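You operate a simulated robot arm through the tools that you are given. There is no shell and no other tool. Be economical: measure what you need, move in short steps, check, and stop when the job is done.

You are at the controls of a simulated robot arm. One attempt, no reset.

TASK
Wipe the dried slurry out of the blue tray under its dark ring.
Fine: at the long trolley's end; set the ring on the top there. Wipe with the purple cloth and put it back; the ring goes in the clean tray again. What is to be rubbed or washed off counts as gone when no trace of it is left.

It is judged by the outcome, as a careful person would: the job done as asked, and still so three seconds after it is handed in. It fails if anything else is knocked over, pushed out of place, dropped, spilled or broken. Flat cloth is picked up by pressing the open fingertips on it (5 to 10 N) and closing them slowly along it; thin cloth reads only 2 to 8 mm in the jaws.

THE ROBOT
A 6-joint arm with a two-finger parallel gripper, fixed in place. Base frame: the origin is at the foot of the arm, x ahead of it, y to its left, z up; the work surface is at about z = 800. Lengths are in mm, angles in rad, forces in N, time in s.
With the tool pointing down near the work surface it reaches from about 180 to 840 mm from the base axis. Its first joint turns from -2.897 to 2.897 rad. Payload 3.91 kg.
The TCP is the grasp point between the finger pads, 30 mm short of the fingertips. In the tool frame z runs along the fingers and y along their closing line. Largest opening 110 mm; finger width 20, thickness 10; the body of the gripper, 48 by 112 mm, starts 55 mm behind the TCP.
Orientation is that of the tool frame in the base frame, as [roll, pitch, yaw] about the fixed x, y, z axes, in that order (R = Rz(yaw) Ry(pitch) Rx(roll)). With the fingers straight down and closing along the base's y, the tool's x points along the base's -x, its y along +y and its z along -z.

THE INTERFACE
- The arm moves only by the tool arm_command. Its argument "plan" is a list that holds one entry, the list of rows, each a list of 7 numbers: the opening in per cent of the stroke, from 0 (shut) to 100 (fully open), then the shift along the base's x, y, z in units of 150 mm (1.0 is 150 mm), then the turn, a rotation vector about the base's x, y, z in units of 180 degrees (1.0 is 180 degrees). In form: [[[gripper, dx, dy, dz, rx, ry, rz], ...]]. A call has 1 to 12 rows; each row is the pose to reach, as a shift and turn from the pose commanded when the call began. A call with a number of a shift or a turn outside -1 to 1 is refused whole. Each row takes 0.2 s and may step no farther than 50 mm and 0.15 rad from the row before; otherwise, or with a gripper value out of range, the whole call is refused. A pose out of reach is approached as far as the arm can. The call stops where the force on the tool passes 90 N (or 10 N more than at its start, if that is more) or the arm is blocked; 0.2 s more then pass. Each finger travels about 108 mm/s and halts on what it meets, pressing with about 34 N; the grip force reading is that of the motor and also rises with nothing between the fingers. The clock runs only during rows and for 0.2 s after the last one: add rows that repeat a pose to give the fingers time. The reply holds the time, the measured pose of the TCP, the force on the tool along the base axes, the opening and the grip force, in the units named above and with some noise, with the torque about the TCP (base axes, N m) and any sound that the robot's microphone picked up, and new pictures: "views" is both (left out), scene, wrist or none.
- Cameras (640 x 400 px; columns grow to the right, rows downward): "scene" is fixed at [226.9, 502.6, 1379.4]; the picture's right is [-0.63, -0.77, 0.00], its down [-0.66, 0.54, -0.53] and it looks along [0.41, -0.34, -0.85] (base axes); focal length 269 px, centre (320, 200). "wrist" rides on the gripper at [77, 7, -115] in the tool frame; the picture's right is [-0.09, 1.00, 0.00], its down [-0.80, -0.07, -0.59] and it looks along [-0.59, -0.05, 0.80] (tool axes); focal length 270 px, centre (320, 200).
- slide_trunk(by): slides the trunk up (or, below 0, down) by that many mm; the arm rides with it, the base frame stays. It gives what a move gives, with no picture.
- point_at(camera, pixels): for up to 12 pixels [column, row] of the newest picture of that camera ("zoom" is the newest enlarged one), the place [x, y, z] in the base frame of the surface seen there, good to about 3 mm, but the place of the scene camera against the robot may be out by one fixed shift of up to 12 mm in any direction. No time passes.
- close_up(camera, box): a new picture of the part [left, top, right, bottom] of that camera's present view, enlarged. No time passes.
- job_done(): hands the job in; it is judged then, once.

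Go step by step. Measure first, check grasps and placings, and put right what went wrong. The budget is 80 turns and 200 pictures, counting those below and the enlarged ones. Unless the task says otherwise, let go and move clear before handing in, and close with one line.

The tools are called by a JSON object that holds its "api" and its "payload". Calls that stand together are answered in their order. arm_command: Moves the arm, as the interface text tells. Its arguments: {"type":"object","properties":{"plan":{"type":"array","items":{"type":"array","items":{"type":"array","items":{"type":"number"}}}},"views":{"type":"string","enum":["both","scene","wrist","none"]}},"required":["plan"]} The other tools are called the same way: slide_trunk (by) slides the trunk up or down; point_at (camera, pixels) gives the place of the surface under pixels of a picture; close_up (camera, box) takes an enlarged picture of a part of a camera's view; job_done () hands the job in.

At the start:

```text
time: 0.0
tool_pos: [387.6, 171.2, 1089.9]
tcp_rot: [3.14, 0.0, 3.141]
force: [0.8, -0.9, -0.1]
torque: [-0.04, 0.03, -0.04]
gripper_width: 109.8
finger_force: 0.0
trunk travel left (down, up): [-400.0, 140.0]
```

scene: 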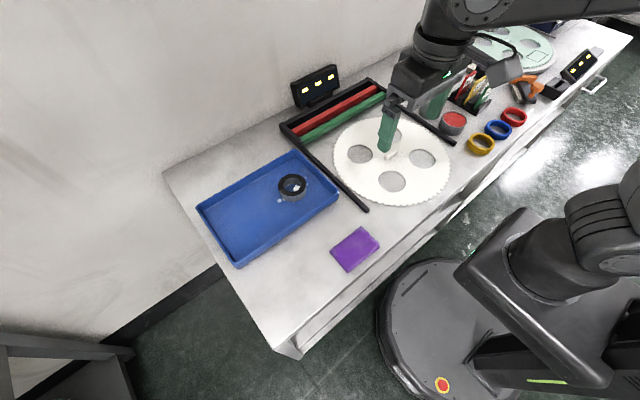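
wrist: 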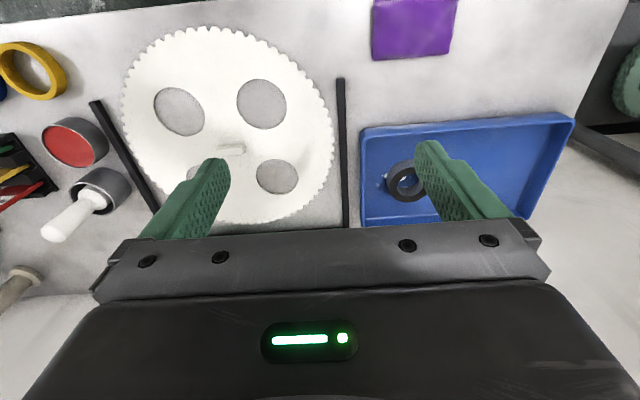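

The scene shows the blue tray with the dark ring at about (292,187), slurry marks near it, and the purple cloth at (355,250). I'll zoom in and measure.

{"api": "close_up", "payload": {"camera": "scene", "box": [180, 130, 400, 280]}}

{"api": "point_at", "payload": {"camera": "scene", "pixels": [[292, 177], [292, 187], [283, 200], [197, 205], [238, 266], [339, 192], [293, 151], [331, 249], [359, 227], [380, 244], [347, 271], [355, 250]]}}

{"api": "point_at", "payload": {"camera": "wrist", "pixels": [[405, 165], [402, 180], [410, 195], [372, 60], [456, 20], [448, 54], [374, 20], [362, 128], [574, 118], [450, 150], [340, 80], [347, 225]]}}

```text
2.67 times, centred on (290, 205) of scene
```

zoom: 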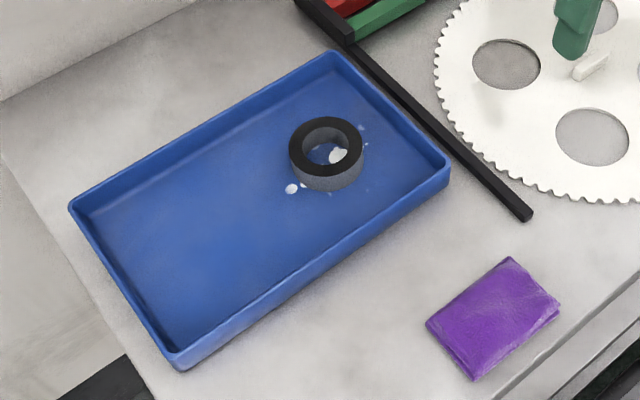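

```text
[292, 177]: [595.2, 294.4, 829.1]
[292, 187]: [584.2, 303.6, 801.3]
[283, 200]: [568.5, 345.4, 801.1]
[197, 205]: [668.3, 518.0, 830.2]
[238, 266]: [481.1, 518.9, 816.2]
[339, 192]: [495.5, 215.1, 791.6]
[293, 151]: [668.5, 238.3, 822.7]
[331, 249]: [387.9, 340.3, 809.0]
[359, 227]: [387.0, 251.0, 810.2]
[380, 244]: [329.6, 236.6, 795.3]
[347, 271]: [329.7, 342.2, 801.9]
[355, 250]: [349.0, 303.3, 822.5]
```

```text
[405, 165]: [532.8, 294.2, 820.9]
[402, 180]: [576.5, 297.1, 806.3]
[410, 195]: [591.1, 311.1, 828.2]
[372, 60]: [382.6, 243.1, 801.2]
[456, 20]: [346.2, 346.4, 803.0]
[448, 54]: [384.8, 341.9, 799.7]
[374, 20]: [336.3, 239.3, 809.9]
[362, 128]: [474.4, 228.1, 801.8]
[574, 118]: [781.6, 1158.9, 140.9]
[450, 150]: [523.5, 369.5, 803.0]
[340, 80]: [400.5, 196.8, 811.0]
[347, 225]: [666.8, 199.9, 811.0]
```

The ring is near (575,300) with its top around z 829, and the cloth spans about x 330–387, y 240–343. I'll move closer for a better look from the wrist camera.

{"api": "arm_command", "payload": {"plan": [[[100, 0.12, 0.17, -0.17, 0, 0, 0], [100, 0.24, 0.34, -0.34, 0, 0, 0], [100, 0.36, 0.51, -0.51, 0, 0, 0], [100, 0.48, 0.68, -0.68, 0, 0, 0], [100, 0.6, 0.85, -0.85, 0, 0, 0], [100, 0.6, 0.85, -0.85, 0, 0, 0]]]}}

```text
time: 1.4
tool_pos: [478.5, 301.2, 959.7]
tcp_rot: [-3.14, 0.0, -3.141]
force: [0.1, 0.2, -0.3]
torque: [-0.03, 0.0, 0.0]
gripper_width: 110.2
finger_force: 0.1
trunk travel left (down, up): [-400.0, 140.0]
```

scene: 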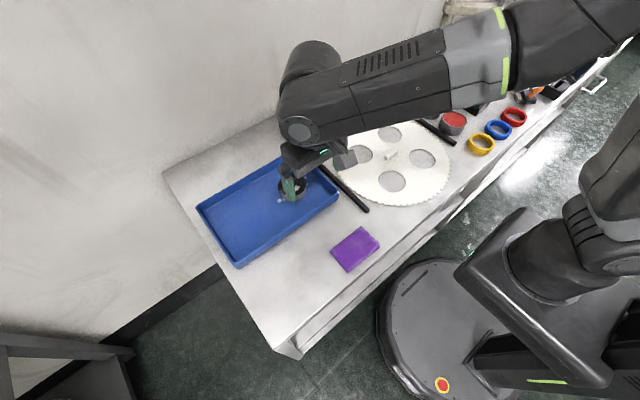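
wrist: 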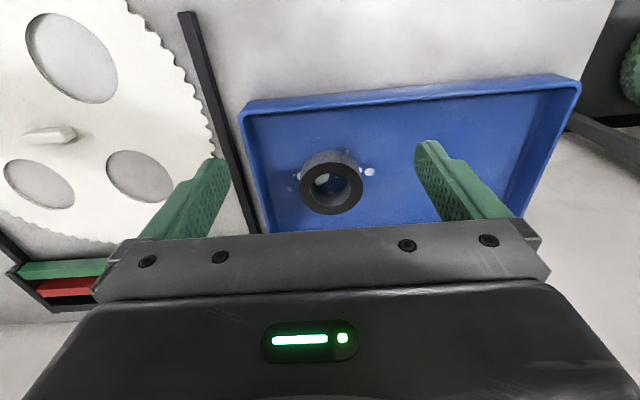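

The wrist view now shows the ring at (331,187) and slurry spots around it at (300,175), (368,171). I'll measure the ring.

{"api": "close_up", "payload": {"camera": "wrist", "box": [250, 110, 430, 230]}}

{"api": "point_at", "payload": {"camera": "wrist", "pixels": [[305, 188], [358, 188], [331, 210], [331, 170], [330, 155], [323, 183], [369, 172], [295, 176], [248, 125], [245, 110], [575, 85], [450, 92]]}}

```text
3.33 times, centred on (340, 170) of wrist
```

zoom: 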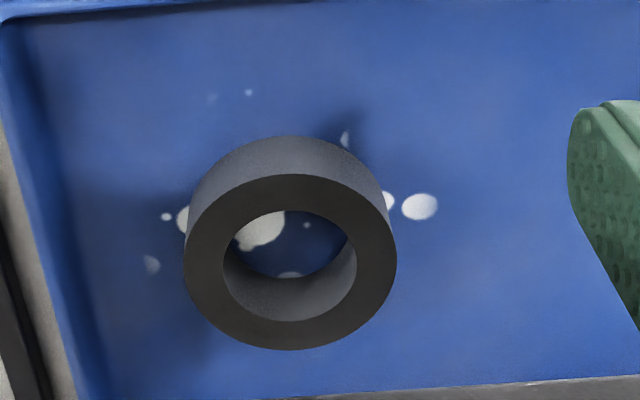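

```text
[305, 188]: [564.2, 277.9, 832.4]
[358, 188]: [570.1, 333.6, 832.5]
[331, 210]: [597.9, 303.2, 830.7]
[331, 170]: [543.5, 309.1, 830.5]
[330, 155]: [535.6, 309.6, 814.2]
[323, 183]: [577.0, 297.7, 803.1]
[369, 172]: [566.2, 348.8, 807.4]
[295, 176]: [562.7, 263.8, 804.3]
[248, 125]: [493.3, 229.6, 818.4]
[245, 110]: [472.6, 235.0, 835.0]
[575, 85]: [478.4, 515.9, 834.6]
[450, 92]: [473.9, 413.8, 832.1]
```

The ring centre is about (570,306), ⌀60, top z 831, and the tray floor is at about 803. I'll approach above it and descend with the fingers half open.

{"api": "arm_command", "payload": {"plan": [[[80, 0.3, 0.02, 0, 0, 0, 0], [80, 0.613, 0.04, 0, 0, 0, 0], [80, 0.613, 0.04, -0.27, 0, 0, 0], [80, 0.613, 0.04, -0.54, 0, 0, 0], [80, 0.613, 0.04, -0.7, 0, 0, 0], [80, 0.613, 0.04, -0.8, 0, 0, 0], [80, 0.613, 0.04, -0.8, 0, 0, 0]]]}}

```text
time: 3.0
tool_pos: [568.0, 304.7, 838.9]
tcp_rot: [-3.14, 0.0, 3.141]
force: [0.8, 0.0, 0.6]
torque: [0.01, 0.01, 0.02]
gripper_width: 87.8
finger_force: 0.0
trunk travel left (down, up): [-400.0, 140.0]
```

scene: 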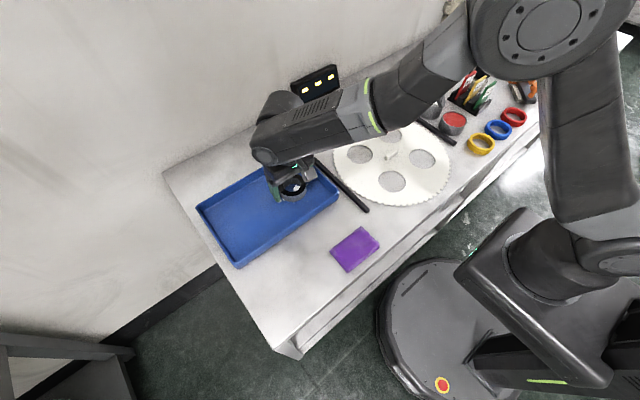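
wrist: 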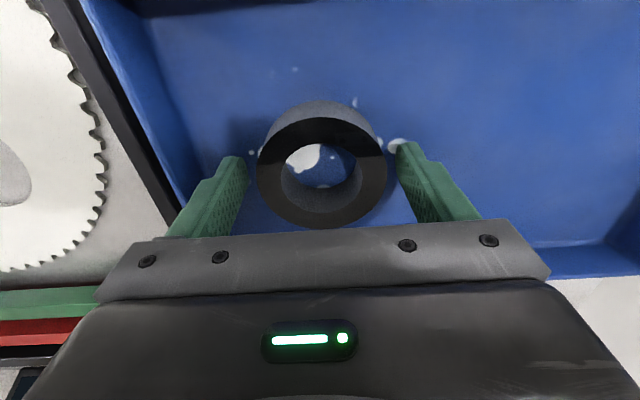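

The fingers straddle the ring (320,170) centrally, so I'll close on it.

{"api": "arm_command", "payload": {"plan": [[[70, 0, 0, 0, 0, 0, 0], [60, 0, 0, 0, 0, 0, 0], [50, 0, 0, 0, 0, 0, 0], [45, 0, 0, 0, 0, 0, 0], [45, 0, 0, 0.05, 0, 0, 0], [45, 0, 0, 0.15, 0, 0, 0], [45, 0, 0, 0.4, 0, 0, 0], [45, 0, 0, 0.6, 0, 0, 0]]]}}

```text
time: 4.8
tool_pos: [569.4, 307.4, 932.4]
tcp_rot: [-3.141, 0.0, -3.141]
force: [0.1, -1.0, -1.4]
torque: [0.01, -0.02, -0.01]
gripper_width: 69.1
finger_force: 34.2
trunk travel left (down, up): [-400.0, 140.0]
```

scene: 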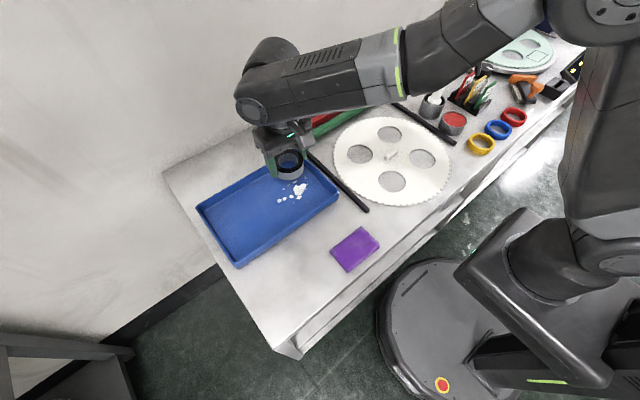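
wrist: 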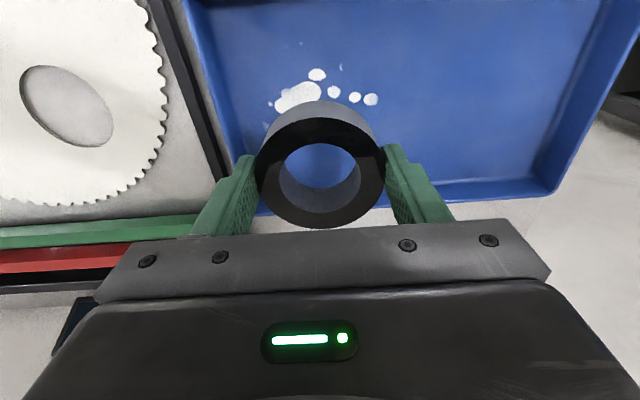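

The ring is held at 69 mm and lifted clear, with slurry visible at (320,90). I'll check the free area of the trolley top near the end.

{"api": "point_at", "payload": {"camera": "scene", "pixels": [[290, 290], [275, 345], [300, 333], [295, 265], [280, 280], [320, 300], [232, 290]]}}

{"api": "point_at", "payload": {"camera": "wrist", "pixels": [[297, 98], [278, 105], [316, 74], [333, 91], [354, 97], [371, 99], [269, 103], [340, 66], [300, 43], [290, 55], [420, 100], [215, 60]]}}

{"api": "close_up", "payload": {"camera": "wrist", "box": [220, 20, 420, 145]}}

{"api": "close_up", "payload": {"camera": "scene", "box": [250, 150, 350, 220]}}

```text
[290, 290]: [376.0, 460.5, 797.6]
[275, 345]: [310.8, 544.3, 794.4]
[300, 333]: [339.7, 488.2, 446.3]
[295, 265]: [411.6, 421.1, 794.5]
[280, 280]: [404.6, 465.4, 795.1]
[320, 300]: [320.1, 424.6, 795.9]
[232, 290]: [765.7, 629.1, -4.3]
```

```text
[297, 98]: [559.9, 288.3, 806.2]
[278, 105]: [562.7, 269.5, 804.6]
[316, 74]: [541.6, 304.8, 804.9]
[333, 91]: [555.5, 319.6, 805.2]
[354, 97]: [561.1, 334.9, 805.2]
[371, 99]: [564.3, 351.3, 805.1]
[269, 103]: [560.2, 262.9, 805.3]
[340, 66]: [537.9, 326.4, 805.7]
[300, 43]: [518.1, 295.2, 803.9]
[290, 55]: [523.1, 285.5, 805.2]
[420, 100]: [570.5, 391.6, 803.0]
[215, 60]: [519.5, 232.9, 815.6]
```

```text
3.20 times, centred on (320, 82) of wrist
```

zoom: 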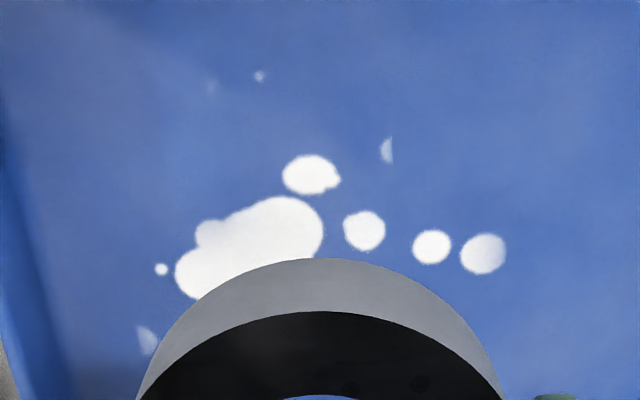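

```text
5.71 times, centred on (300, 185) of scene
```

zoom: 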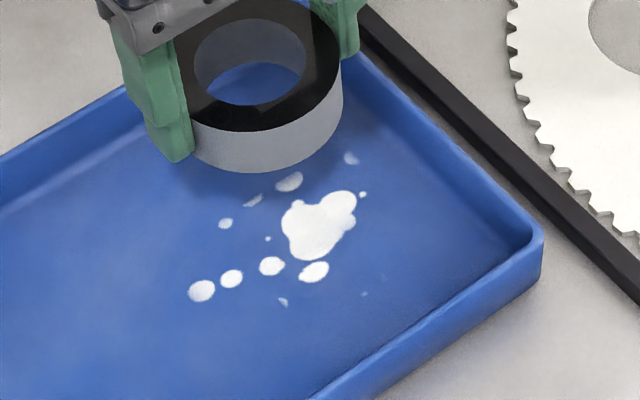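

Slurry spans x 515–600, y 255–355; the free top near (405,430) is clear. I'll carry the ring there.

{"api": "arm_command", "payload": {"plan": [[[45, -0.2, 0.17, 0, 0, 0, 0], [45, -0.4, 0.34, 0, 0, 0, 0], [45, -0.6, 0.51, 0, 0, 0, 0], [45, -0.8, 0.68, 0, 0, 0, 0], [45, -1.0, 0.85, 0, 0, 0, 0], [45, -1.0, 0.85, 0, 0, 0, 0]]], "views": "none"}}

{"api": "arm_command", "payload": {"plan": [[[45, -0.1, 0.0, -0.15, 0, 0, 0], [45, -0.1, 0, -0.35, 0, 0, 0], [45, -0.1, 0, -0.5, 0, 0, 0], [45, -0.1, 0, -0.56, 0, 0, 0], [45, -0.1, 0, -0.56, 0, 0, 0]]]}}

```text
time: 6.2
tool_pos: [419.2, 436.2, 931.2]
tcp_rot: [3.14, 0.001, 3.141]
force: [-0.4, -0.1, -1.4]
torque: [-0.06, -0.01, 0.0]
gripper_width: 69.4
finger_force: 33.9
trunk travel left (down, up): [-400.0, 140.0]
```

```text
time: 7.4
tool_pos: [406.3, 433.8, 845.7]
tcp_rot: [3.14, 0.0, -3.141]
force: [0.6, 0.4, -0.6]
torque: [0.0, -0.06, 0.0]
gripper_width: 68.9
finger_force: 34.1
trunk travel left (down, up): [-400.0, 140.0]
```

scene: 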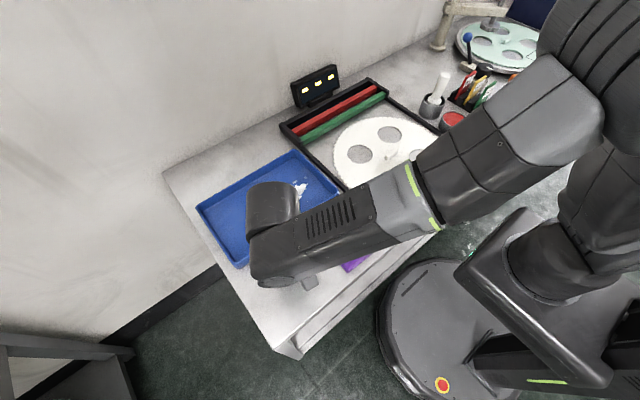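
wrist: 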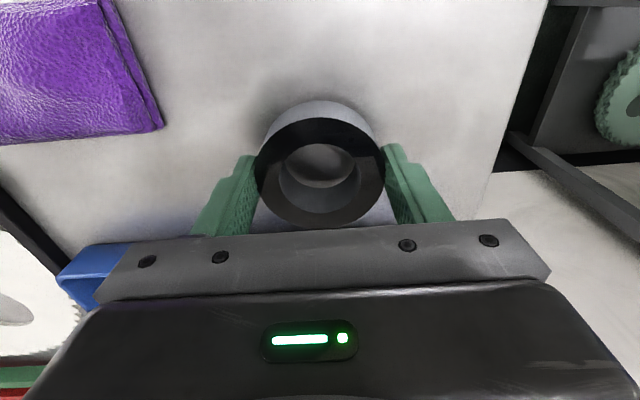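

The ring hovers a few mm above the top; the readings show no contact. I'll lower gently.

{"api": "arm_command", "payload": {"plan": [[[45, 0, 0, -0.015, 0, 0, 0], [45, 0, 0, -0.03, 0, 0, 0], [45, 0, 0, -0.045, 0, 0, 0]]], "views": "none"}}

{"api": "arm_command", "payload": {"plan": [[[45, 0, 0, -0.01, 0, 0, 0]]], "views": "none"}}

```text
time: 8.2
tool_pos: [406.5, 432.7, 841.9]
tcp_rot: [3.141, 0.001, -3.142]
force: [-0.4, 0.5, -1.3]
torque: [0.01, 0.01, 0.03]
gripper_width: 69.1
finger_force: 33.9
trunk travel left (down, up): [-400.0, 140.0]
```

```text
time: 8.6
tool_pos: [405.4, 432.7, 840.7]
tcp_rot: [3.141, 0.001, -3.141]
force: [-0.6, -0.1, -1.5]
torque: [0.03, 0.01, -0.04]
gripper_width: 69.4
finger_force: 33.7
trunk travel left (down, up): [-400.0, 140.0]
```

{"api": "arm_command", "payload": {"plan": [[[45, 0, 0, -0.01, 0, 0, 0], [45, 0, 0, -0.02, 0, 0, 0]]], "views": "none"}}

{"api": "arm_command", "payload": {"plan": [[[45, 0, 0, -0.01, 0, 0, 0]]], "views": "none"}}

```text
time: 9.2
tool_pos: [405.2, 431.2, 837.2]
tcp_rot: [3.141, 0.002, -3.141]
force: [-1.3, 0.7, -0.6]
torque: [-0.02, 0.02, 0.0]
gripper_width: 69.5
finger_force: 34.1
trunk travel left (down, up): [-400.0, 140.0]
```

```text
time: 9.6
tool_pos: [406.8, 432.6, 835.0]
tcp_rot: [-3.141, 0.0, 3.141]
force: [0.1, -0.1, -2.1]
torque: [0.02, 0.0, 0.0]
gripper_width: 69.4
finger_force: 33.9
trunk travel left (down, up): [-400.0, 140.0]
```

Still no contact force at TCP z 835; I continue down in 1.5 mm steps.

{"api": "arm_command", "payload": {"plan": [[[45, 0, 0, -0.01, 0, 0, 0]]], "views": "none"}}

{"api": "arm_command", "payload": {"plan": [[[45, 0, 0, -0.01, 0, 0, 0]]], "views": "wrist"}}

```text
time: 10.0
tool_pos: [406.8, 432.0, 833.9]
tcp_rot: [3.141, -0.001, -3.141]
force: [0.0, -1.1, 3.7]
torque: [-0.08, 0.14, 0.02]
gripper_width: 69.1
finger_force: 33.7
trunk travel left (down, up): [-400.0, 140.0]
```

```text
time: 10.4
tool_pos: [406.0, 432.9, 833.7]
tcp_rot: [3.14, 0.002, -3.141]
force: [-0.7, 0.7, 14.6]
torque: [-0.46, 0.25, -0.05]
gripper_width: 69.3
finger_force: 33.7
trunk travel left (down, up): [-400.0, 140.0]
```

wrist: 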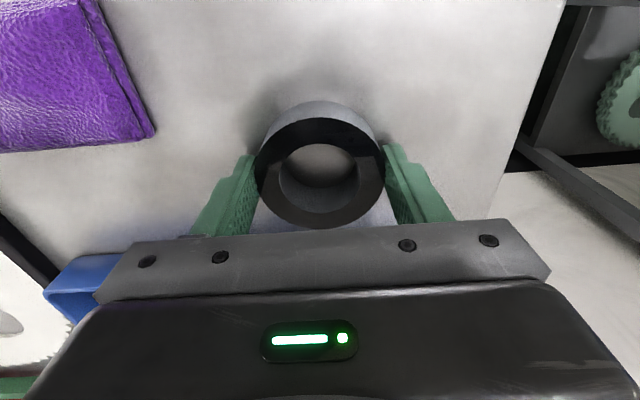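

Contact at z≈834 (14.6 N up): the ring is set down. I release, rise, and go to look at the cloth.

{"api": "arm_command", "payload": {"plan": [[[45, 0, 0, 0.01, 0, 0, 0], [60, 0, 0, 0.01, 0, 0, 0], [80, 0, 0, 0.01, 0, 0, 0], [85, 0, 0, 0.01, 0, 0, 0], [85, 0, 0, 0.2, 0, 0, 0], [85, 0, 0, 0.5, 0, 0, 0], [85, 0, 0, 0.8, 0, 0, 0], [85, -0.2, -0.23, 0.8, 0, 0, 0], [85, -0.4, -0.45, 0.8, 0, 0, 0], [85, -0.6, -0.68, 0.8, 0, 0, 0], [85, -0.8, -0.91, 0.8, 0, 0, 0], [85, -0.8, -0.91, 0.8, 0, 0, 0]]]}}

```text
time: 13.0
tool_pos: [285.6, 293.7, 953.3]
tcp_rot: [-3.141, 0.0, -3.141]
force: [-0.7, 0.1, -0.2]
torque: [0.04, -0.01, 0.01]
gripper_width: 93.5
finger_force: 0.0
trunk travel left (down, up): [-400.0, 140.0]
```

scene: 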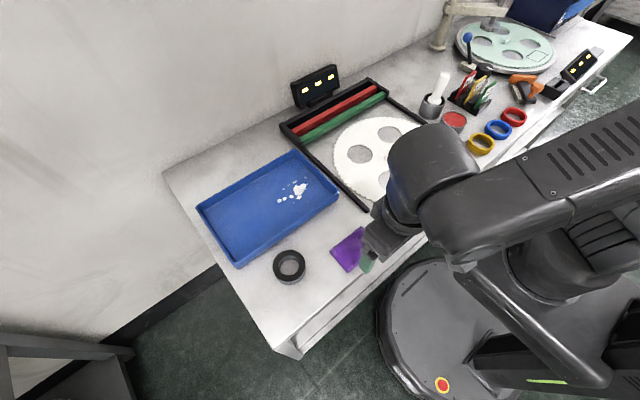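
wrist: 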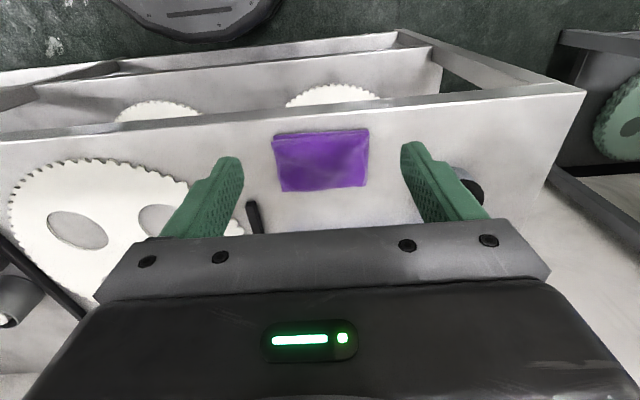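

The ring stands at (289,266) on the top, and the cloth is visible at (320,160) in the wrist view. Now I measure the cloth and the slurry.

{"api": "point_at", "payload": {"camera": "wrist", "pixels": [[274, 138], [367, 131], [284, 188], [365, 184], [322, 160], [320, 140], [320, 180], [320, 200], [300, 122]]}}

{"api": "close_up", "payload": {"camera": "wrist", "box": [250, 110, 400, 210]}}

{"api": "close_up", "payload": {"camera": "scene", "box": [240, 160, 340, 222]}}

{"api": "point_at", "payload": {"camera": "scene", "pixels": [[279, 201], [300, 189], [307, 180], [299, 205], [289, 266], [285, 185], [313, 198]]}}

```text
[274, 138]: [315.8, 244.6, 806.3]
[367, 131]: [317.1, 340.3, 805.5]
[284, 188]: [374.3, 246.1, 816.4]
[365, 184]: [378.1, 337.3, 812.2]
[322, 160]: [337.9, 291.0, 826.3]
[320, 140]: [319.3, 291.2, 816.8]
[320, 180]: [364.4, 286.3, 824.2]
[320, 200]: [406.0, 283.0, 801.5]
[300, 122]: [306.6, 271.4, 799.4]
```

```text
4.00 times, centred on (325, 160) of wrist
```

zoom: 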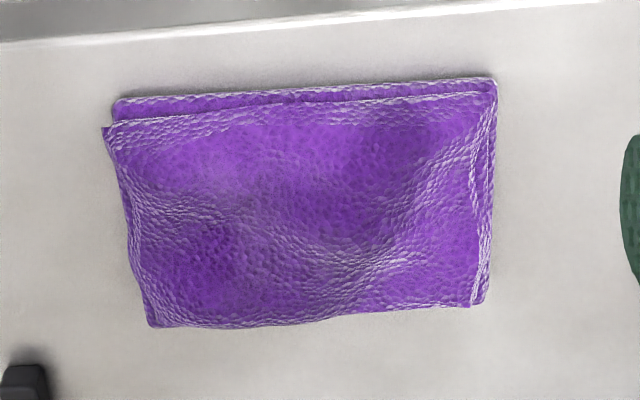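

```text
6.40 times, centred on (290, 191) of scene
```

zoom: 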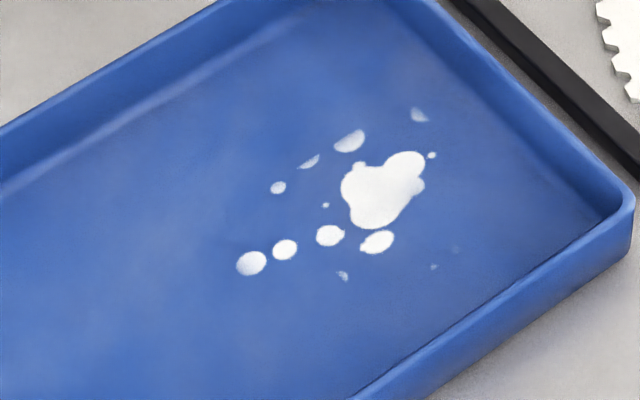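

```text
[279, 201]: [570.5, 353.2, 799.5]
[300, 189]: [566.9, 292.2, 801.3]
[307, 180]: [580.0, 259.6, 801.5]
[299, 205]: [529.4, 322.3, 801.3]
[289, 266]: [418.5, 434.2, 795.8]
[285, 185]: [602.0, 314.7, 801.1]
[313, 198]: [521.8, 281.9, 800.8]
```

The cloth is a loosely folded pad, x 316–378, y 245–340, top up to z≈825. I'll position over its centre with fingers ~60 mm apart and lower to just above it.

{"api": "arm_command", "payload": {"plan": [[[75, 0.2, 0, 0, 0, 0, 0], [65, 0.407, 0, 0, 0, 0, 0], [55, 0.407, 0, -0.25, 0, 0, 0], [55, 0.407, 0, -0.5, 0, 0, 0], [55, 0.407, 0, -0.6, 0, 0, 0], [55, 0.407, 0, -0.6, 0, 0, 0]]]}}

```text
time: 14.4
tool_pos: [348.5, 297.2, 860.4]
tcp_rot: [-3.141, -0.001, -3.141]
force: [0.3, -0.6, 0.1]
torque: [0.02, 0.01, 0.03]
gripper_width: 60.5
finger_force: 0.1
trunk travel left (down, up): [-400.0, 140.0]
```

scene: 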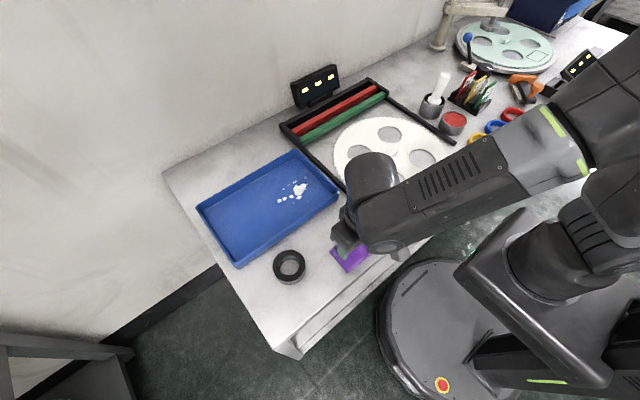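
wrist: 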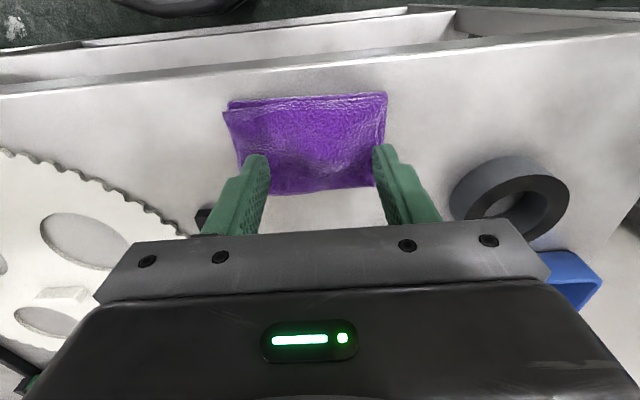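

The fingers hover over the cloth, slightly right of centre. I shift 4 mm and press down gradually.

{"api": "arm_command", "payload": {"plan": [[[55, 0, -0.03, -0.04, 0, 0, 0], [55, 0, -0.03, -0.08, 0, 0, 0], [55, 0, -0.03, -0.11, 0, 0, 0]]], "views": "none"}}

{"api": "arm_command", "payload": {"plan": [[[55, 0, 0, -0.015, 0, 0, 0], [55, 0, 0, -0.03, 0, 0, 0]]], "views": "none"}}

{"api": "arm_command", "payload": {"plan": [[[55, 0, 0, -0.015, 0, 0, 0], [55, 0, 0, -0.03, 0, 0, 0]]], "views": "wrist"}}

```text
time: 15.1
tool_pos: [349.1, 295.0, 857.3]
tcp_rot: [3.125, 0.015, -3.139]
force: [-16.4, -1.0, 56.3]
torque: [-1.92, 0.79, -0.47]
gripper_width: 60.8
finger_force: 0.0
trunk travel left (down, up): [-400.0, 140.0]
stopped in row 3: the force on the tool passed its limit at 100 N (the readings are from after the stop); the commanded pose is now the measured one
```

```text
time: 15.5
tool_pos: [348.5, 295.2, 857.6]
tcp_rot: [3.121, 0.018, -3.139]
force: [-21.2, -3.5, 57.8]
torque: [-2.06, 0.96, -0.65]
gripper_width: 61.7
finger_force: 0.1
trunk travel left (down, up): [-400.0, 140.0]
stopped in row 2: the force on the tool passed its limit at 96 N (the readings are from after the stop); the commanded pose is now the measured one
```

```text
time: 16.0
tool_pos: [349.1, 295.6, 857.4]
tcp_rot: [3.121, 0.022, -3.137]
force: [-21.6, -4.7, 56.7]
torque: [-2.19, 1.01, -0.7]
gripper_width: 62.6
finger_force: 1.6
trunk travel left (down, up): [-400.0, 140.0]
stopped in row 2: the force on the tool passed its limit at 96 N (the readings are from after the stop); the commanded pose is now the measured one
```

wrist: 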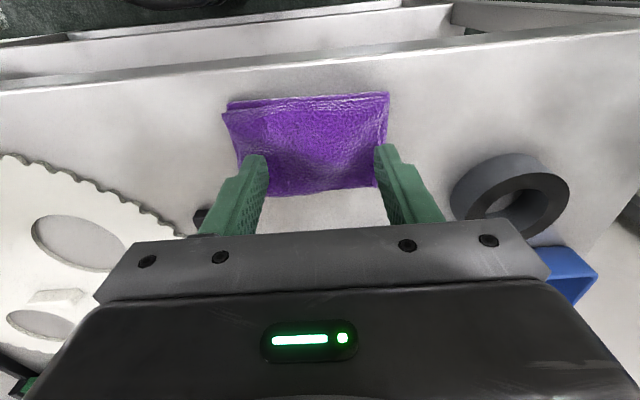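

Contact came early at TCP z≈857 (tips ~827) and stiffly, with ~57 N. I back off and look closer.

{"api": "arm_command", "payload": {"plan": [[[55, 0, 0, 0.02, 0, 0, 0], [55, 0, 0, 0.06, 0.007, -0.007, 0]]], "views": "both"}}

{"api": "close_up", "payload": {"camera": "scene", "box": [310, 190, 430, 290]}}

{"api": "close_up", "payload": {"camera": "wrist", "box": [180, 70, 460, 250]}}

```text
time: 16.6
tool_pos: [354.2, 295.2, 862.5]
tcp_rot: [3.1, 0.042, -3.138]
force: [0.4, 0.7, 0.0]
torque: [-0.01, -0.02, 0.02]
gripper_width: 60.5
finger_force: 0.0
trunk travel left (down, up): [-400.0, 140.0]
```

scene: 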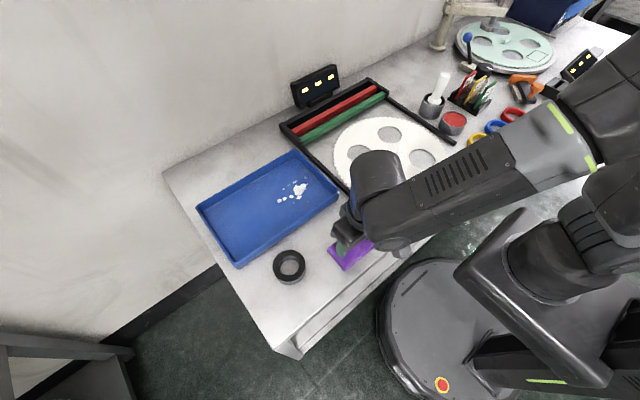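
wrist: 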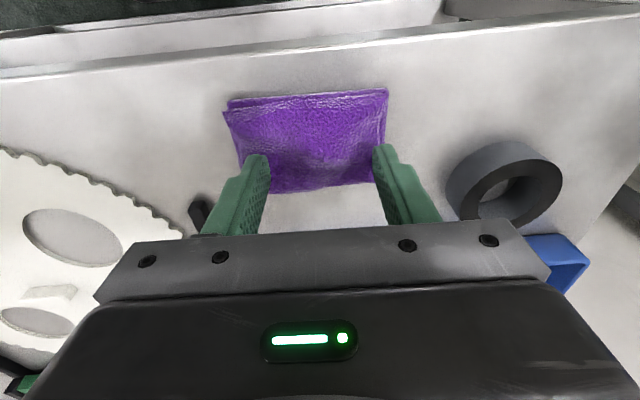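

```text
4.00 times, centred on (370, 240) of scene
```

zoom: 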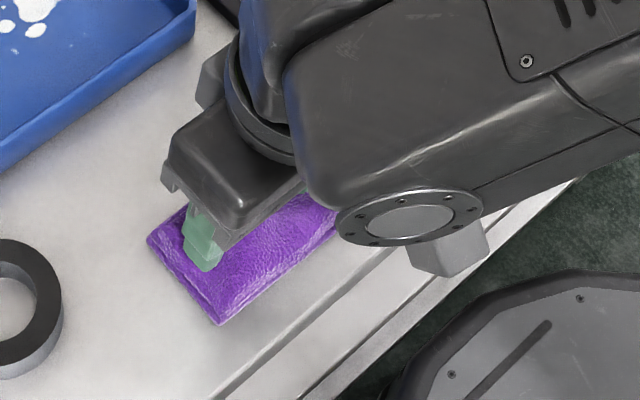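

```text
2.22 times, centred on (320, 160) of wrist
```

zoom: 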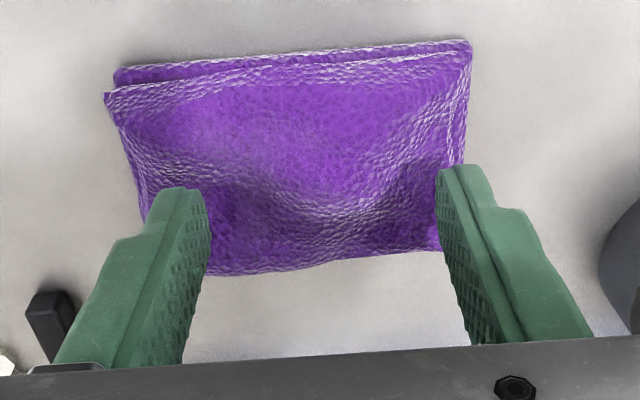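

The cloth is a stiff folded pad ~25 mm thick (x 316–378, y 245–340), so I'll grip it by its long sides instead. First I lift, undo the tilt, and begin a 90° yaw so the fingers close along x.

{"api": "arm_command", "payload": {"plan": [[[70, 0, 0, 0.3, -0.007, 0.007, 0], [70, 0, 0, 0.5, -0.0132, 0.0134, 0], [70, 0, 0, 0.5, -0.0132, 0.0134, 0]]], "views": "none"}}

{"api": "arm_command", "payload": {"plan": [[[80, 0, 0, 0, 0, 0, 0.045], [80, 0, 0, 0, 0, 0, 0.09], [80, 0, 0, 0, 0, 0, 0.135], [80, 0, 0, 0, 0, 0, 0.18], [80, 0, 0, 0, 0, 0, 0.225], [80, 0, 0, 0, 0, 0, 0.27], [80, 0, 0, 0, 0, 0, 0.315], [80, 0, 0, 0, 0, 0, 0.36], [80, 0, 0, 0, 0, 0, 0.405], [80, 0, 0, 0, 0, 0, 0.45], [80, 0, 0, 0, 0, 0, 0.495], [80, 0, 0, 0, 0, 0, 0.5]]]}}

```text
time: 17.4
tool_pos: [352.5, 296.2, 937.8]
tcp_rot: [-3.14, -0.001, -3.137]
force: [-0.2, -0.3, -0.2]
torque: [0.01, 0.02, 0.01]
gripper_width: 77.1
finger_force: 0.0
trunk travel left (down, up): [-400.0, 140.0]
```

```text
time: 20.0
tool_pos: [353.1, 297.1, 937.2]
tcp_rot: [-3.141, -0.002, -1.563]
force: [-0.3, 0.3, 0.5]
torque: [0.01, 0.03, -0.03]
gripper_width: 88.1
finger_force: 0.0
trunk travel left (down, up): [-400.0, 140.0]
```

scene: 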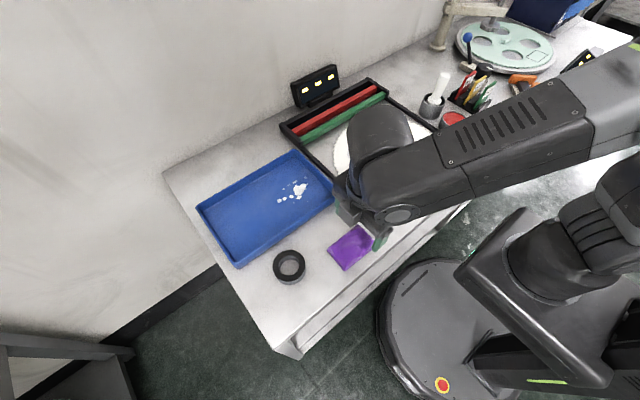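
wrist: 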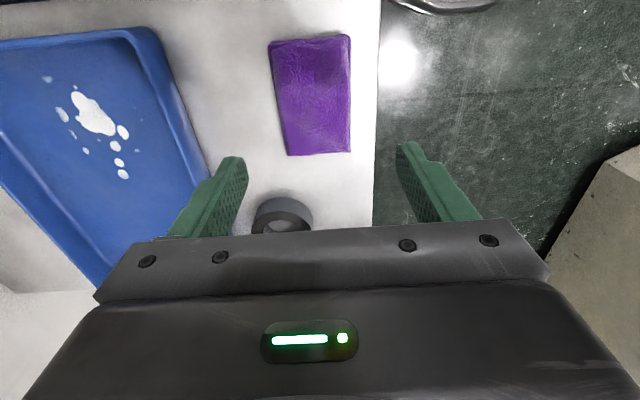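

The yaw is done and the wrist view shows the whole pad at (312,95). I re-measure it.

{"api": "point_at", "payload": {"camera": "wrist", "pixels": [[270, 44], [351, 38], [290, 153], [349, 151], [312, 95], [280, 100], [345, 100], [312, 130], [312, 60], [376, 120], [285, 207], [200, 130]]}}

{"api": "close_up", "payload": {"camera": "wrist", "box": [230, 20, 400, 170]}}

```text
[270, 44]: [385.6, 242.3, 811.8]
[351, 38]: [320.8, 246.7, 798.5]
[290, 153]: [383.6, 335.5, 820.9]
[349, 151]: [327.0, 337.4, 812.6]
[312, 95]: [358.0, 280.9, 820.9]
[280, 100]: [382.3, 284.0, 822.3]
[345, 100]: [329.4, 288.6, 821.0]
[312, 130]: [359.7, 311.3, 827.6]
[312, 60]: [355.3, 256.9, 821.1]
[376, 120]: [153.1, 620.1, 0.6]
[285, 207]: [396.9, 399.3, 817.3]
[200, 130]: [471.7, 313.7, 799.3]
```

```text
2.67 times, centred on (315, 95) of wrist
```

zoom: 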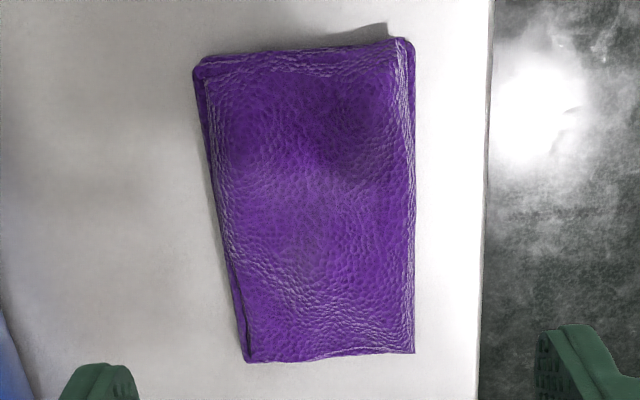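

The pad is centred at about (355,291), x 323–386, top z≈821. I descend straddling it.

{"api": "arm_command", "payload": {"plan": [[[80, 0.013, -0.04, -0.2, 0, 0, 0], [80, 0.013, -0.04, -0.4, 0, 0, 0], [80, 0.013, -0.04, -0.55, 0, 0, 0], [80, 0.013, -0.04, -0.62, 0, 0, 0], [80, 0.013, -0.04, -0.67, 0, 0, 0], [80, 0.013, -0.04, -0.67, 0, 0, 0]]]}}

```text
time: 21.4
tool_pos: [352.7, 292.3, 838.7]
tcp_rot: [-3.14, -0.003, -1.565]
force: [0.0, 0.8, -0.7]
torque: [-0.01, 0.01, 0.01]
gripper_width: 87.8
finger_force: 0.1
trunk travel left (down, up): [-400.0, 140.0]
```

scene: 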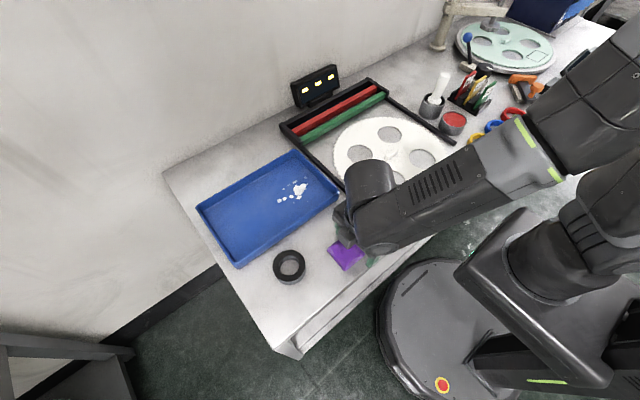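
wrist: 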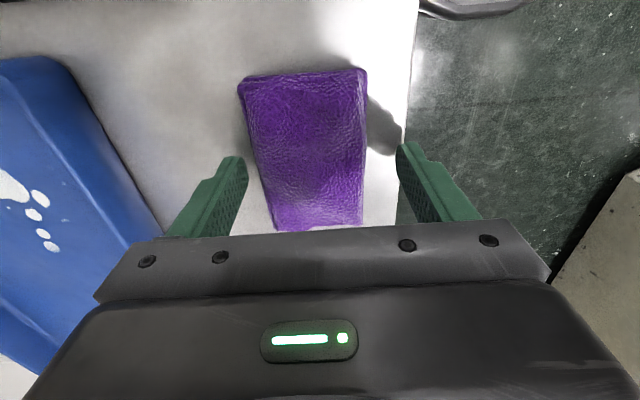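

The fingers straddle the pad, which is a few mm to the left; I shift +3 mm x and close slowly.

{"api": "arm_command", "payload": {"plan": [[[75, 0.02, 0, -0.01, 0, 0, 0], [70, 0.02, 0, -0.01, 0, 0, 0], [65, 0.02, 0, -0.01, 0, 0, 0], [61, 0.02, 0, -0.01, 0, 0, 0], [57, 0.02, 0, -0.01, 0, 0, 0], [53, 0.02, 0, -0.01, 0, 0, 0], [49, 0.02, 0, -0.01, 0, 0, 0], [45, 0.02, 0, -0.01, 0, 0, 0]]]}}

```text
time: 23.2
tool_pos: [355.4, 291.1, 837.1]
tcp_rot: [3.141, -0.004, -1.567]
force: [0.1, 1.0, 0.6]
torque: [0.01, 0.03, 0.03]
gripper_width: 64.0
finger_force: 34.0
trunk travel left (down, up): [-400.0, 140.0]
```

scene: 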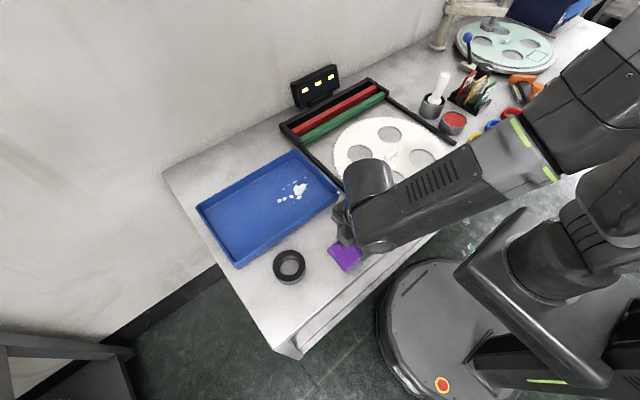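
wrist: 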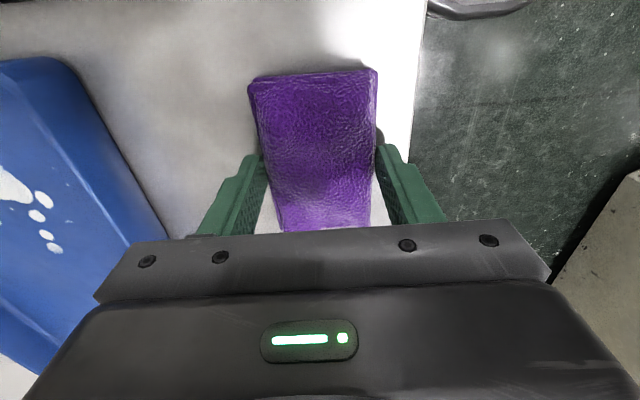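

The pad is held firmly at 64 mm with 34 N grip (pose to return to: 355, 291, 837). I lift straight up.

{"api": "arm_command", "payload": {"plan": [[[45, 0, 0, 0.05, 0, 0, 0], [45, 0, 0, 0.2, 0, 0, 0], [45, 0, 0, 0.45, 0, 0, 0], [45, 0, 0, 0.65, 0, 0, 0], [45, 0, 0, 0.65, 0, 0, 0]]]}}

```text
time: 24.4
tool_pos: [358.0, 290.9, 931.4]
tcp_rot: [3.141, -0.002, -1.567]
force: [-0.5, -0.2, -0.8]
torque: [-0.02, -0.01, -0.02]
gripper_width: 64.0
finger_force: 33.9
trunk travel left (down, up): [-400.0, 140.0]
```

scene: 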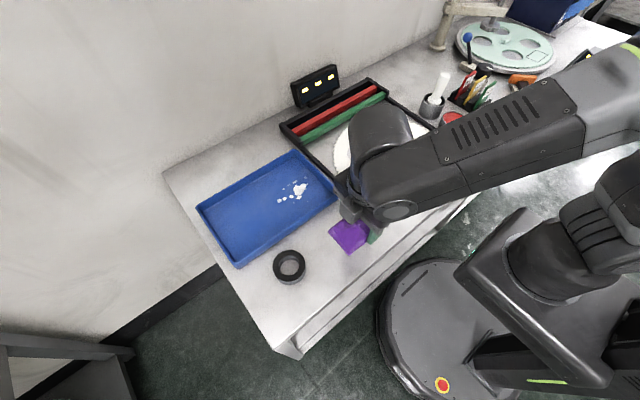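
wrist: 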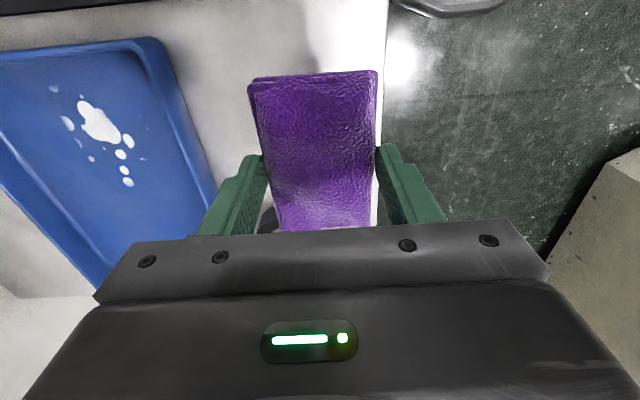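

The pad is lifted cleanly. I carry it over the tray towards (553,303) and lower to just above the floor.

{"api": "arm_command", "payload": {"plan": [[[45, 0.3, 0.02, 0, 0, 0, 0], [45, 0.6, 0.04, 0, 0, 0, 0], [45, 0.8, 0.06, 0, 0, 0, 0], [45, 1.0, 0.08, 0, 0, 0, 0], [45, 1.0, 0.08, 0, 0, 0, 0]]], "views": "none"}}

{"api": "arm_command", "payload": {"plan": [[[45, 0.3, 0, 0, 0, 0, 0], [45, 0.3, 0, -0.2, 0, 0, 0], [45, 0.3, 0, -0.4, 0, 0, 0], [45, 0.3, 0, -0.52, 0, 0, 0], [45, 0.3, 0, -0.52, 0, 0, 0]]]}}

```text
time: 25.6
tool_pos: [506.3, 303.2, 935.0]
tcp_rot: [3.14, -0.003, -1.567]
force: [-0.4, 0.4, 0.1]
torque: [0.01, 0.04, 0.03]
gripper_width: 63.7
finger_force: 33.6
trunk travel left (down, up): [-400.0, 140.0]
```

```text
time: 26.8
tool_pos: [551.3, 302.8, 856.1]
tcp_rot: [-3.142, -0.003, -1.565]
force: [0.8, -0.9, -0.2]
torque: [0.01, -0.01, 0.0]
gripper_width: 63.9
finger_force: 34.0
trunk travel left (down, up): [-400.0, 140.0]
```

scene: 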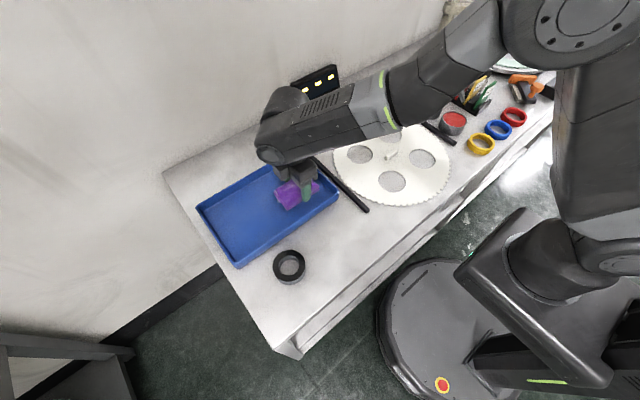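
wrist: 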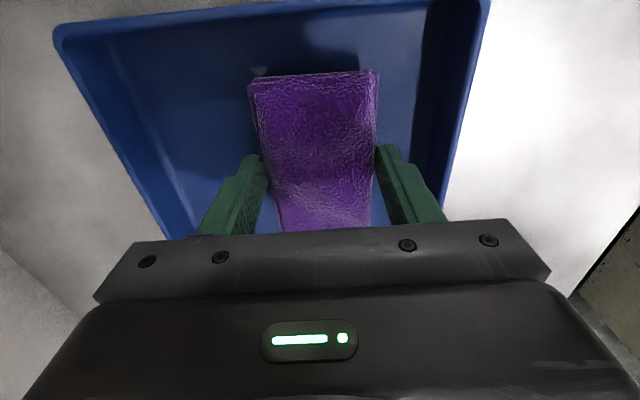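

The pad is inside the tray with clear side room. I lower until I feel the floor.

{"api": "arm_command", "payload": {"plan": [[[45, 0, 0, -0.04, 0, 0, 0], [45, 0, 0, -0.075, 0, 0, 0]]], "views": "none"}}

{"api": "arm_command", "payload": {"plan": [[[45, 0, 0, -0.01, 0, 0, 0]]], "views": "none"}}

{"api": "arm_command", "payload": {"plan": [[[45, 0, 0, -0.007, 0, 0, 0]]], "views": "none"}}

```text
time: 27.4
tool_pos: [553.2, 303.2, 843.8]
tcp_rot: [3.14, -0.002, -1.565]
force: [0.5, 0.1, -0.9]
torque: [0.03, 0.03, -0.01]
gripper_width: 64.0
finger_force: 33.8
trunk travel left (down, up): [-400.0, 140.0]
```

```text
time: 27.8
tool_pos: [553.3, 303.0, 843.0]
tcp_rot: [3.142, -0.002, -1.567]
force: [-0.5, 0.6, -0.6]
torque: [-0.03, 0.01, 0.03]
gripper_width: 64.1
finger_force: 34.2
trunk travel left (down, up): [-400.0, 140.0]
```

```text
time: 28.2
tool_pos: [552.9, 303.9, 843.1]
tcp_rot: [-3.14, -0.003, -1.565]
force: [0.3, 0.5, 3.1]
torque: [-0.05, 0.06, -0.01]
gripper_width: 63.7
finger_force: 34.3
trunk travel left (down, up): [-400.0, 140.0]
```

Floor contact with 3 N. I press a touch more and start gentle strokes.

{"api": "arm_command", "payload": {"plan": [[[45, 0, 0, -0.005, 0, 0, 0], [45, 0.1, 0, -0.005, 0, 0, 0], [45, 0.2, 0, -0.005, 0, 0, 0], [45, 0.1, 0, -0.005, 0, 0, 0], [45, 0, 0, -0.005, 0, 0, 0], [45, -0.1, 0, -0.005, 0, 0, 0], [45, 0, 0, -0.005, 0, 0, 0]]]}}

```text
time: 29.8
tool_pos: [553.5, 303.7, 842.6]
tcp_rot: [-3.141, -0.001, -1.564]
force: [-0.2, 0.8, -1.2]
torque: [-0.02, -0.02, 0.03]
gripper_width: 64.1
finger_force: 33.8
trunk travel left (down, up): [-400.0, 140.0]
```

scene: 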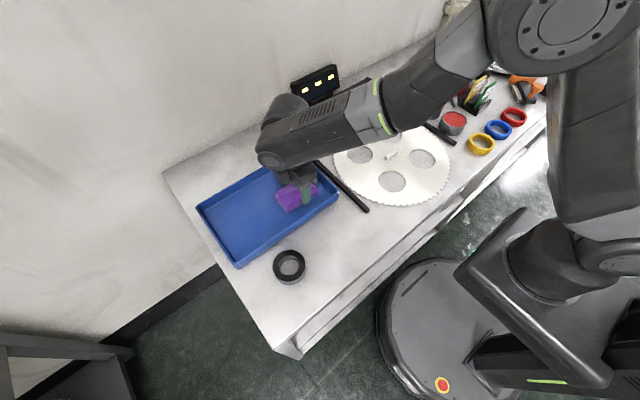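
wrist: 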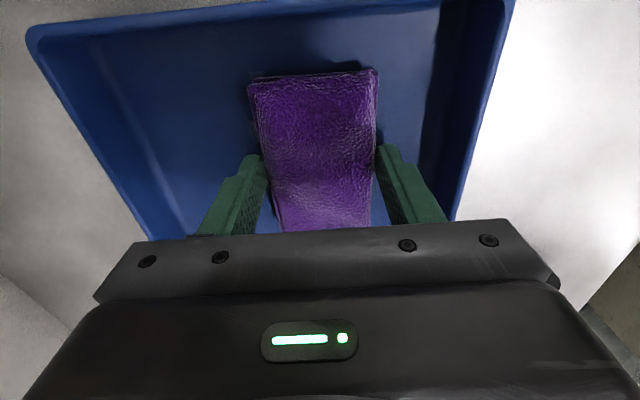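

The force is now about zero; contact was lost. I press down a bit more.

{"api": "arm_command", "payload": {"plan": [[[45, 0, 0, -0.007, 0, 0, 0]]], "views": "none"}}

{"api": "arm_command", "payload": {"plan": [[[45, 0, 0, -0.005, 0, 0, 0]]], "views": "none"}}

```text
time: 30.2
tool_pos: [553.5, 303.6, 842.3]
tcp_rot: [-3.14, 0.0, -1.565]
force: [-1.7, 2.8, 11.2]
torque: [-0.17, 0.3, -0.08]
gripper_width: 63.8
finger_force: 33.9
trunk travel left (down, up): [-400.0, 140.0]
```

```text
time: 30.6
tool_pos: [553.4, 303.1, 840.9]
tcp_rot: [-3.137, -0.002, -1.567]
force: [-0.7, 2.9, 20.4]
torque: [-0.13, 0.42, -0.02]
gripper_width: 64.0
finger_force: 33.8
trunk travel left (down, up): [-400.0, 140.0]
```

Now 20 N, slightly more than I want. I ease off half a mm and stroke.

{"api": "arm_command", "payload": {"plan": [[[45, 0, 0, 0.004, 0, 0, 0], [45, 0.1, 0, 0.004, 0, 0, 0], [45, 0.2, 0, 0.004, 0, 0, 0]]], "views": "none"}}

{"api": "arm_command", "payload": {"plan": [[[45, -0.1, 0, 0, 0, 0, 0], [45, -0.2, 0, 0, 0, 0, 0], [45, -0.3, 0, 0, 0, 0, 0]]], "views": "both"}}

```text
time: 31.4
tool_pos: [581.6, 302.2, 840.9]
tcp_rot: [3.14, -0.003, -1.566]
force: [-2.5, -0.5, 6.9]
torque: [0.11, -0.04, 0.07]
gripper_width: 64.2
finger_force: 33.7
trunk travel left (down, up): [-400.0, 140.0]
```

```text
time: 32.2
tool_pos: [537.8, 303.2, 841.5]
tcp_rot: [-3.135, 0.001, -1.566]
force: [7.6, 0.5, 23.9]
torque: [-0.34, 0.1, 0.14]
gripper_width: 64.0
finger_force: 34.4
trunk travel left (down, up): [-400.0, 140.0]
```

scene: 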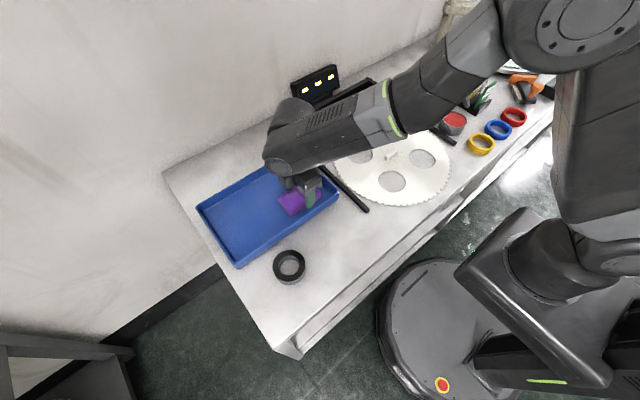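
wrist: 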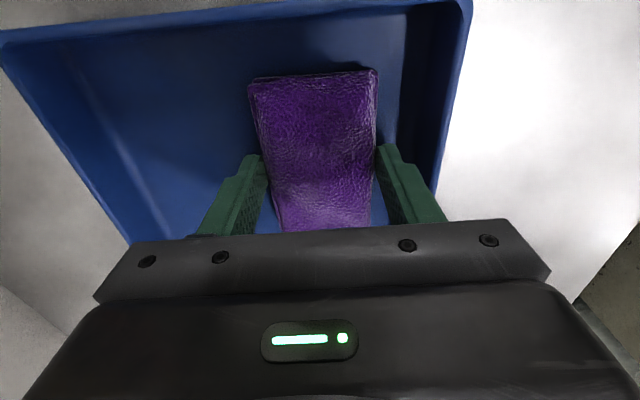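

Force varies 7–24 N with x; I compensate slightly in z and stroke at shifted y positions.

{"api": "arm_command", "payload": {"plan": [[[45, 0, 0.04, 0.004, 0, 0, 0], [45, 0, 0.09, 0.004, 0, 0, 0], [45, 0.1, 0.09, 0.002, 0, 0, 0], [45, 0.2, 0.09, 0, 0, 0, 0], [45, 0.3, 0.09, -0.003, 0, 0, 0], [45, 0.3, 0, -0.003, 0, 0, 0], [45, 0.3, -0.06, -0.003, 0, 0, 0], [45, 0.2, -0.06, 0, 0, 0, 0], [45, 0.1, -0.06, 0.002, 0, 0, 0], [45, 0, -0.06, 0.004, 0, 0, 0], [45, 0, 0, 0.004, 0, 0, 0]]], "views": "none"}}

{"api": "arm_command", "payload": {"plan": [[[45, 0, 0.09, 0, 0, 0, 0], [45, 0.15, 0.09, -0.003, 0, 0, 0], [45, 0.3, 0.09, -0.006, 0, 0, 0], [45, 0.15, 0.05, -0.003, 0, 0, 0], [45, 0, 0.0, 0, 0, 0, 0], [45, 0.15, 0, -0.003, 0, 0, 0], [45, 0.3, -0.06, -0.006, 0, 0, 0], [45, 0.15, -0.06, -0.003, 0, 0, 0], [45, 0, -0.06, 0, 0, 0, 0], [45, 0, 0, 0, 0, 0, 0], [45, 0, 0, 0.2, 0, 0, 0]]], "views": "none"}}

```text
time: 34.6
tool_pos: [533.8, 300.7, 840.6]
tcp_rot: [3.141, -0.002, -1.565]
force: [1.7, -16.1, 38.4]
torque: [-0.15, -0.22, -0.11]
gripper_width: 63.8
finger_force: 34.0
trunk travel left (down, up): [-400.0, 140.0]
```

```text
time: 37.0
tool_pos: [536.4, 302.0, 869.4]
tcp_rot: [3.137, -0.001, -1.567]
force: [0.3, -0.4, -0.9]
torque: [-0.03, 0.03, 0.02]
gripper_width: 64.1
finger_force: 33.9
trunk travel left (down, up): [-400.0, 140.0]
```

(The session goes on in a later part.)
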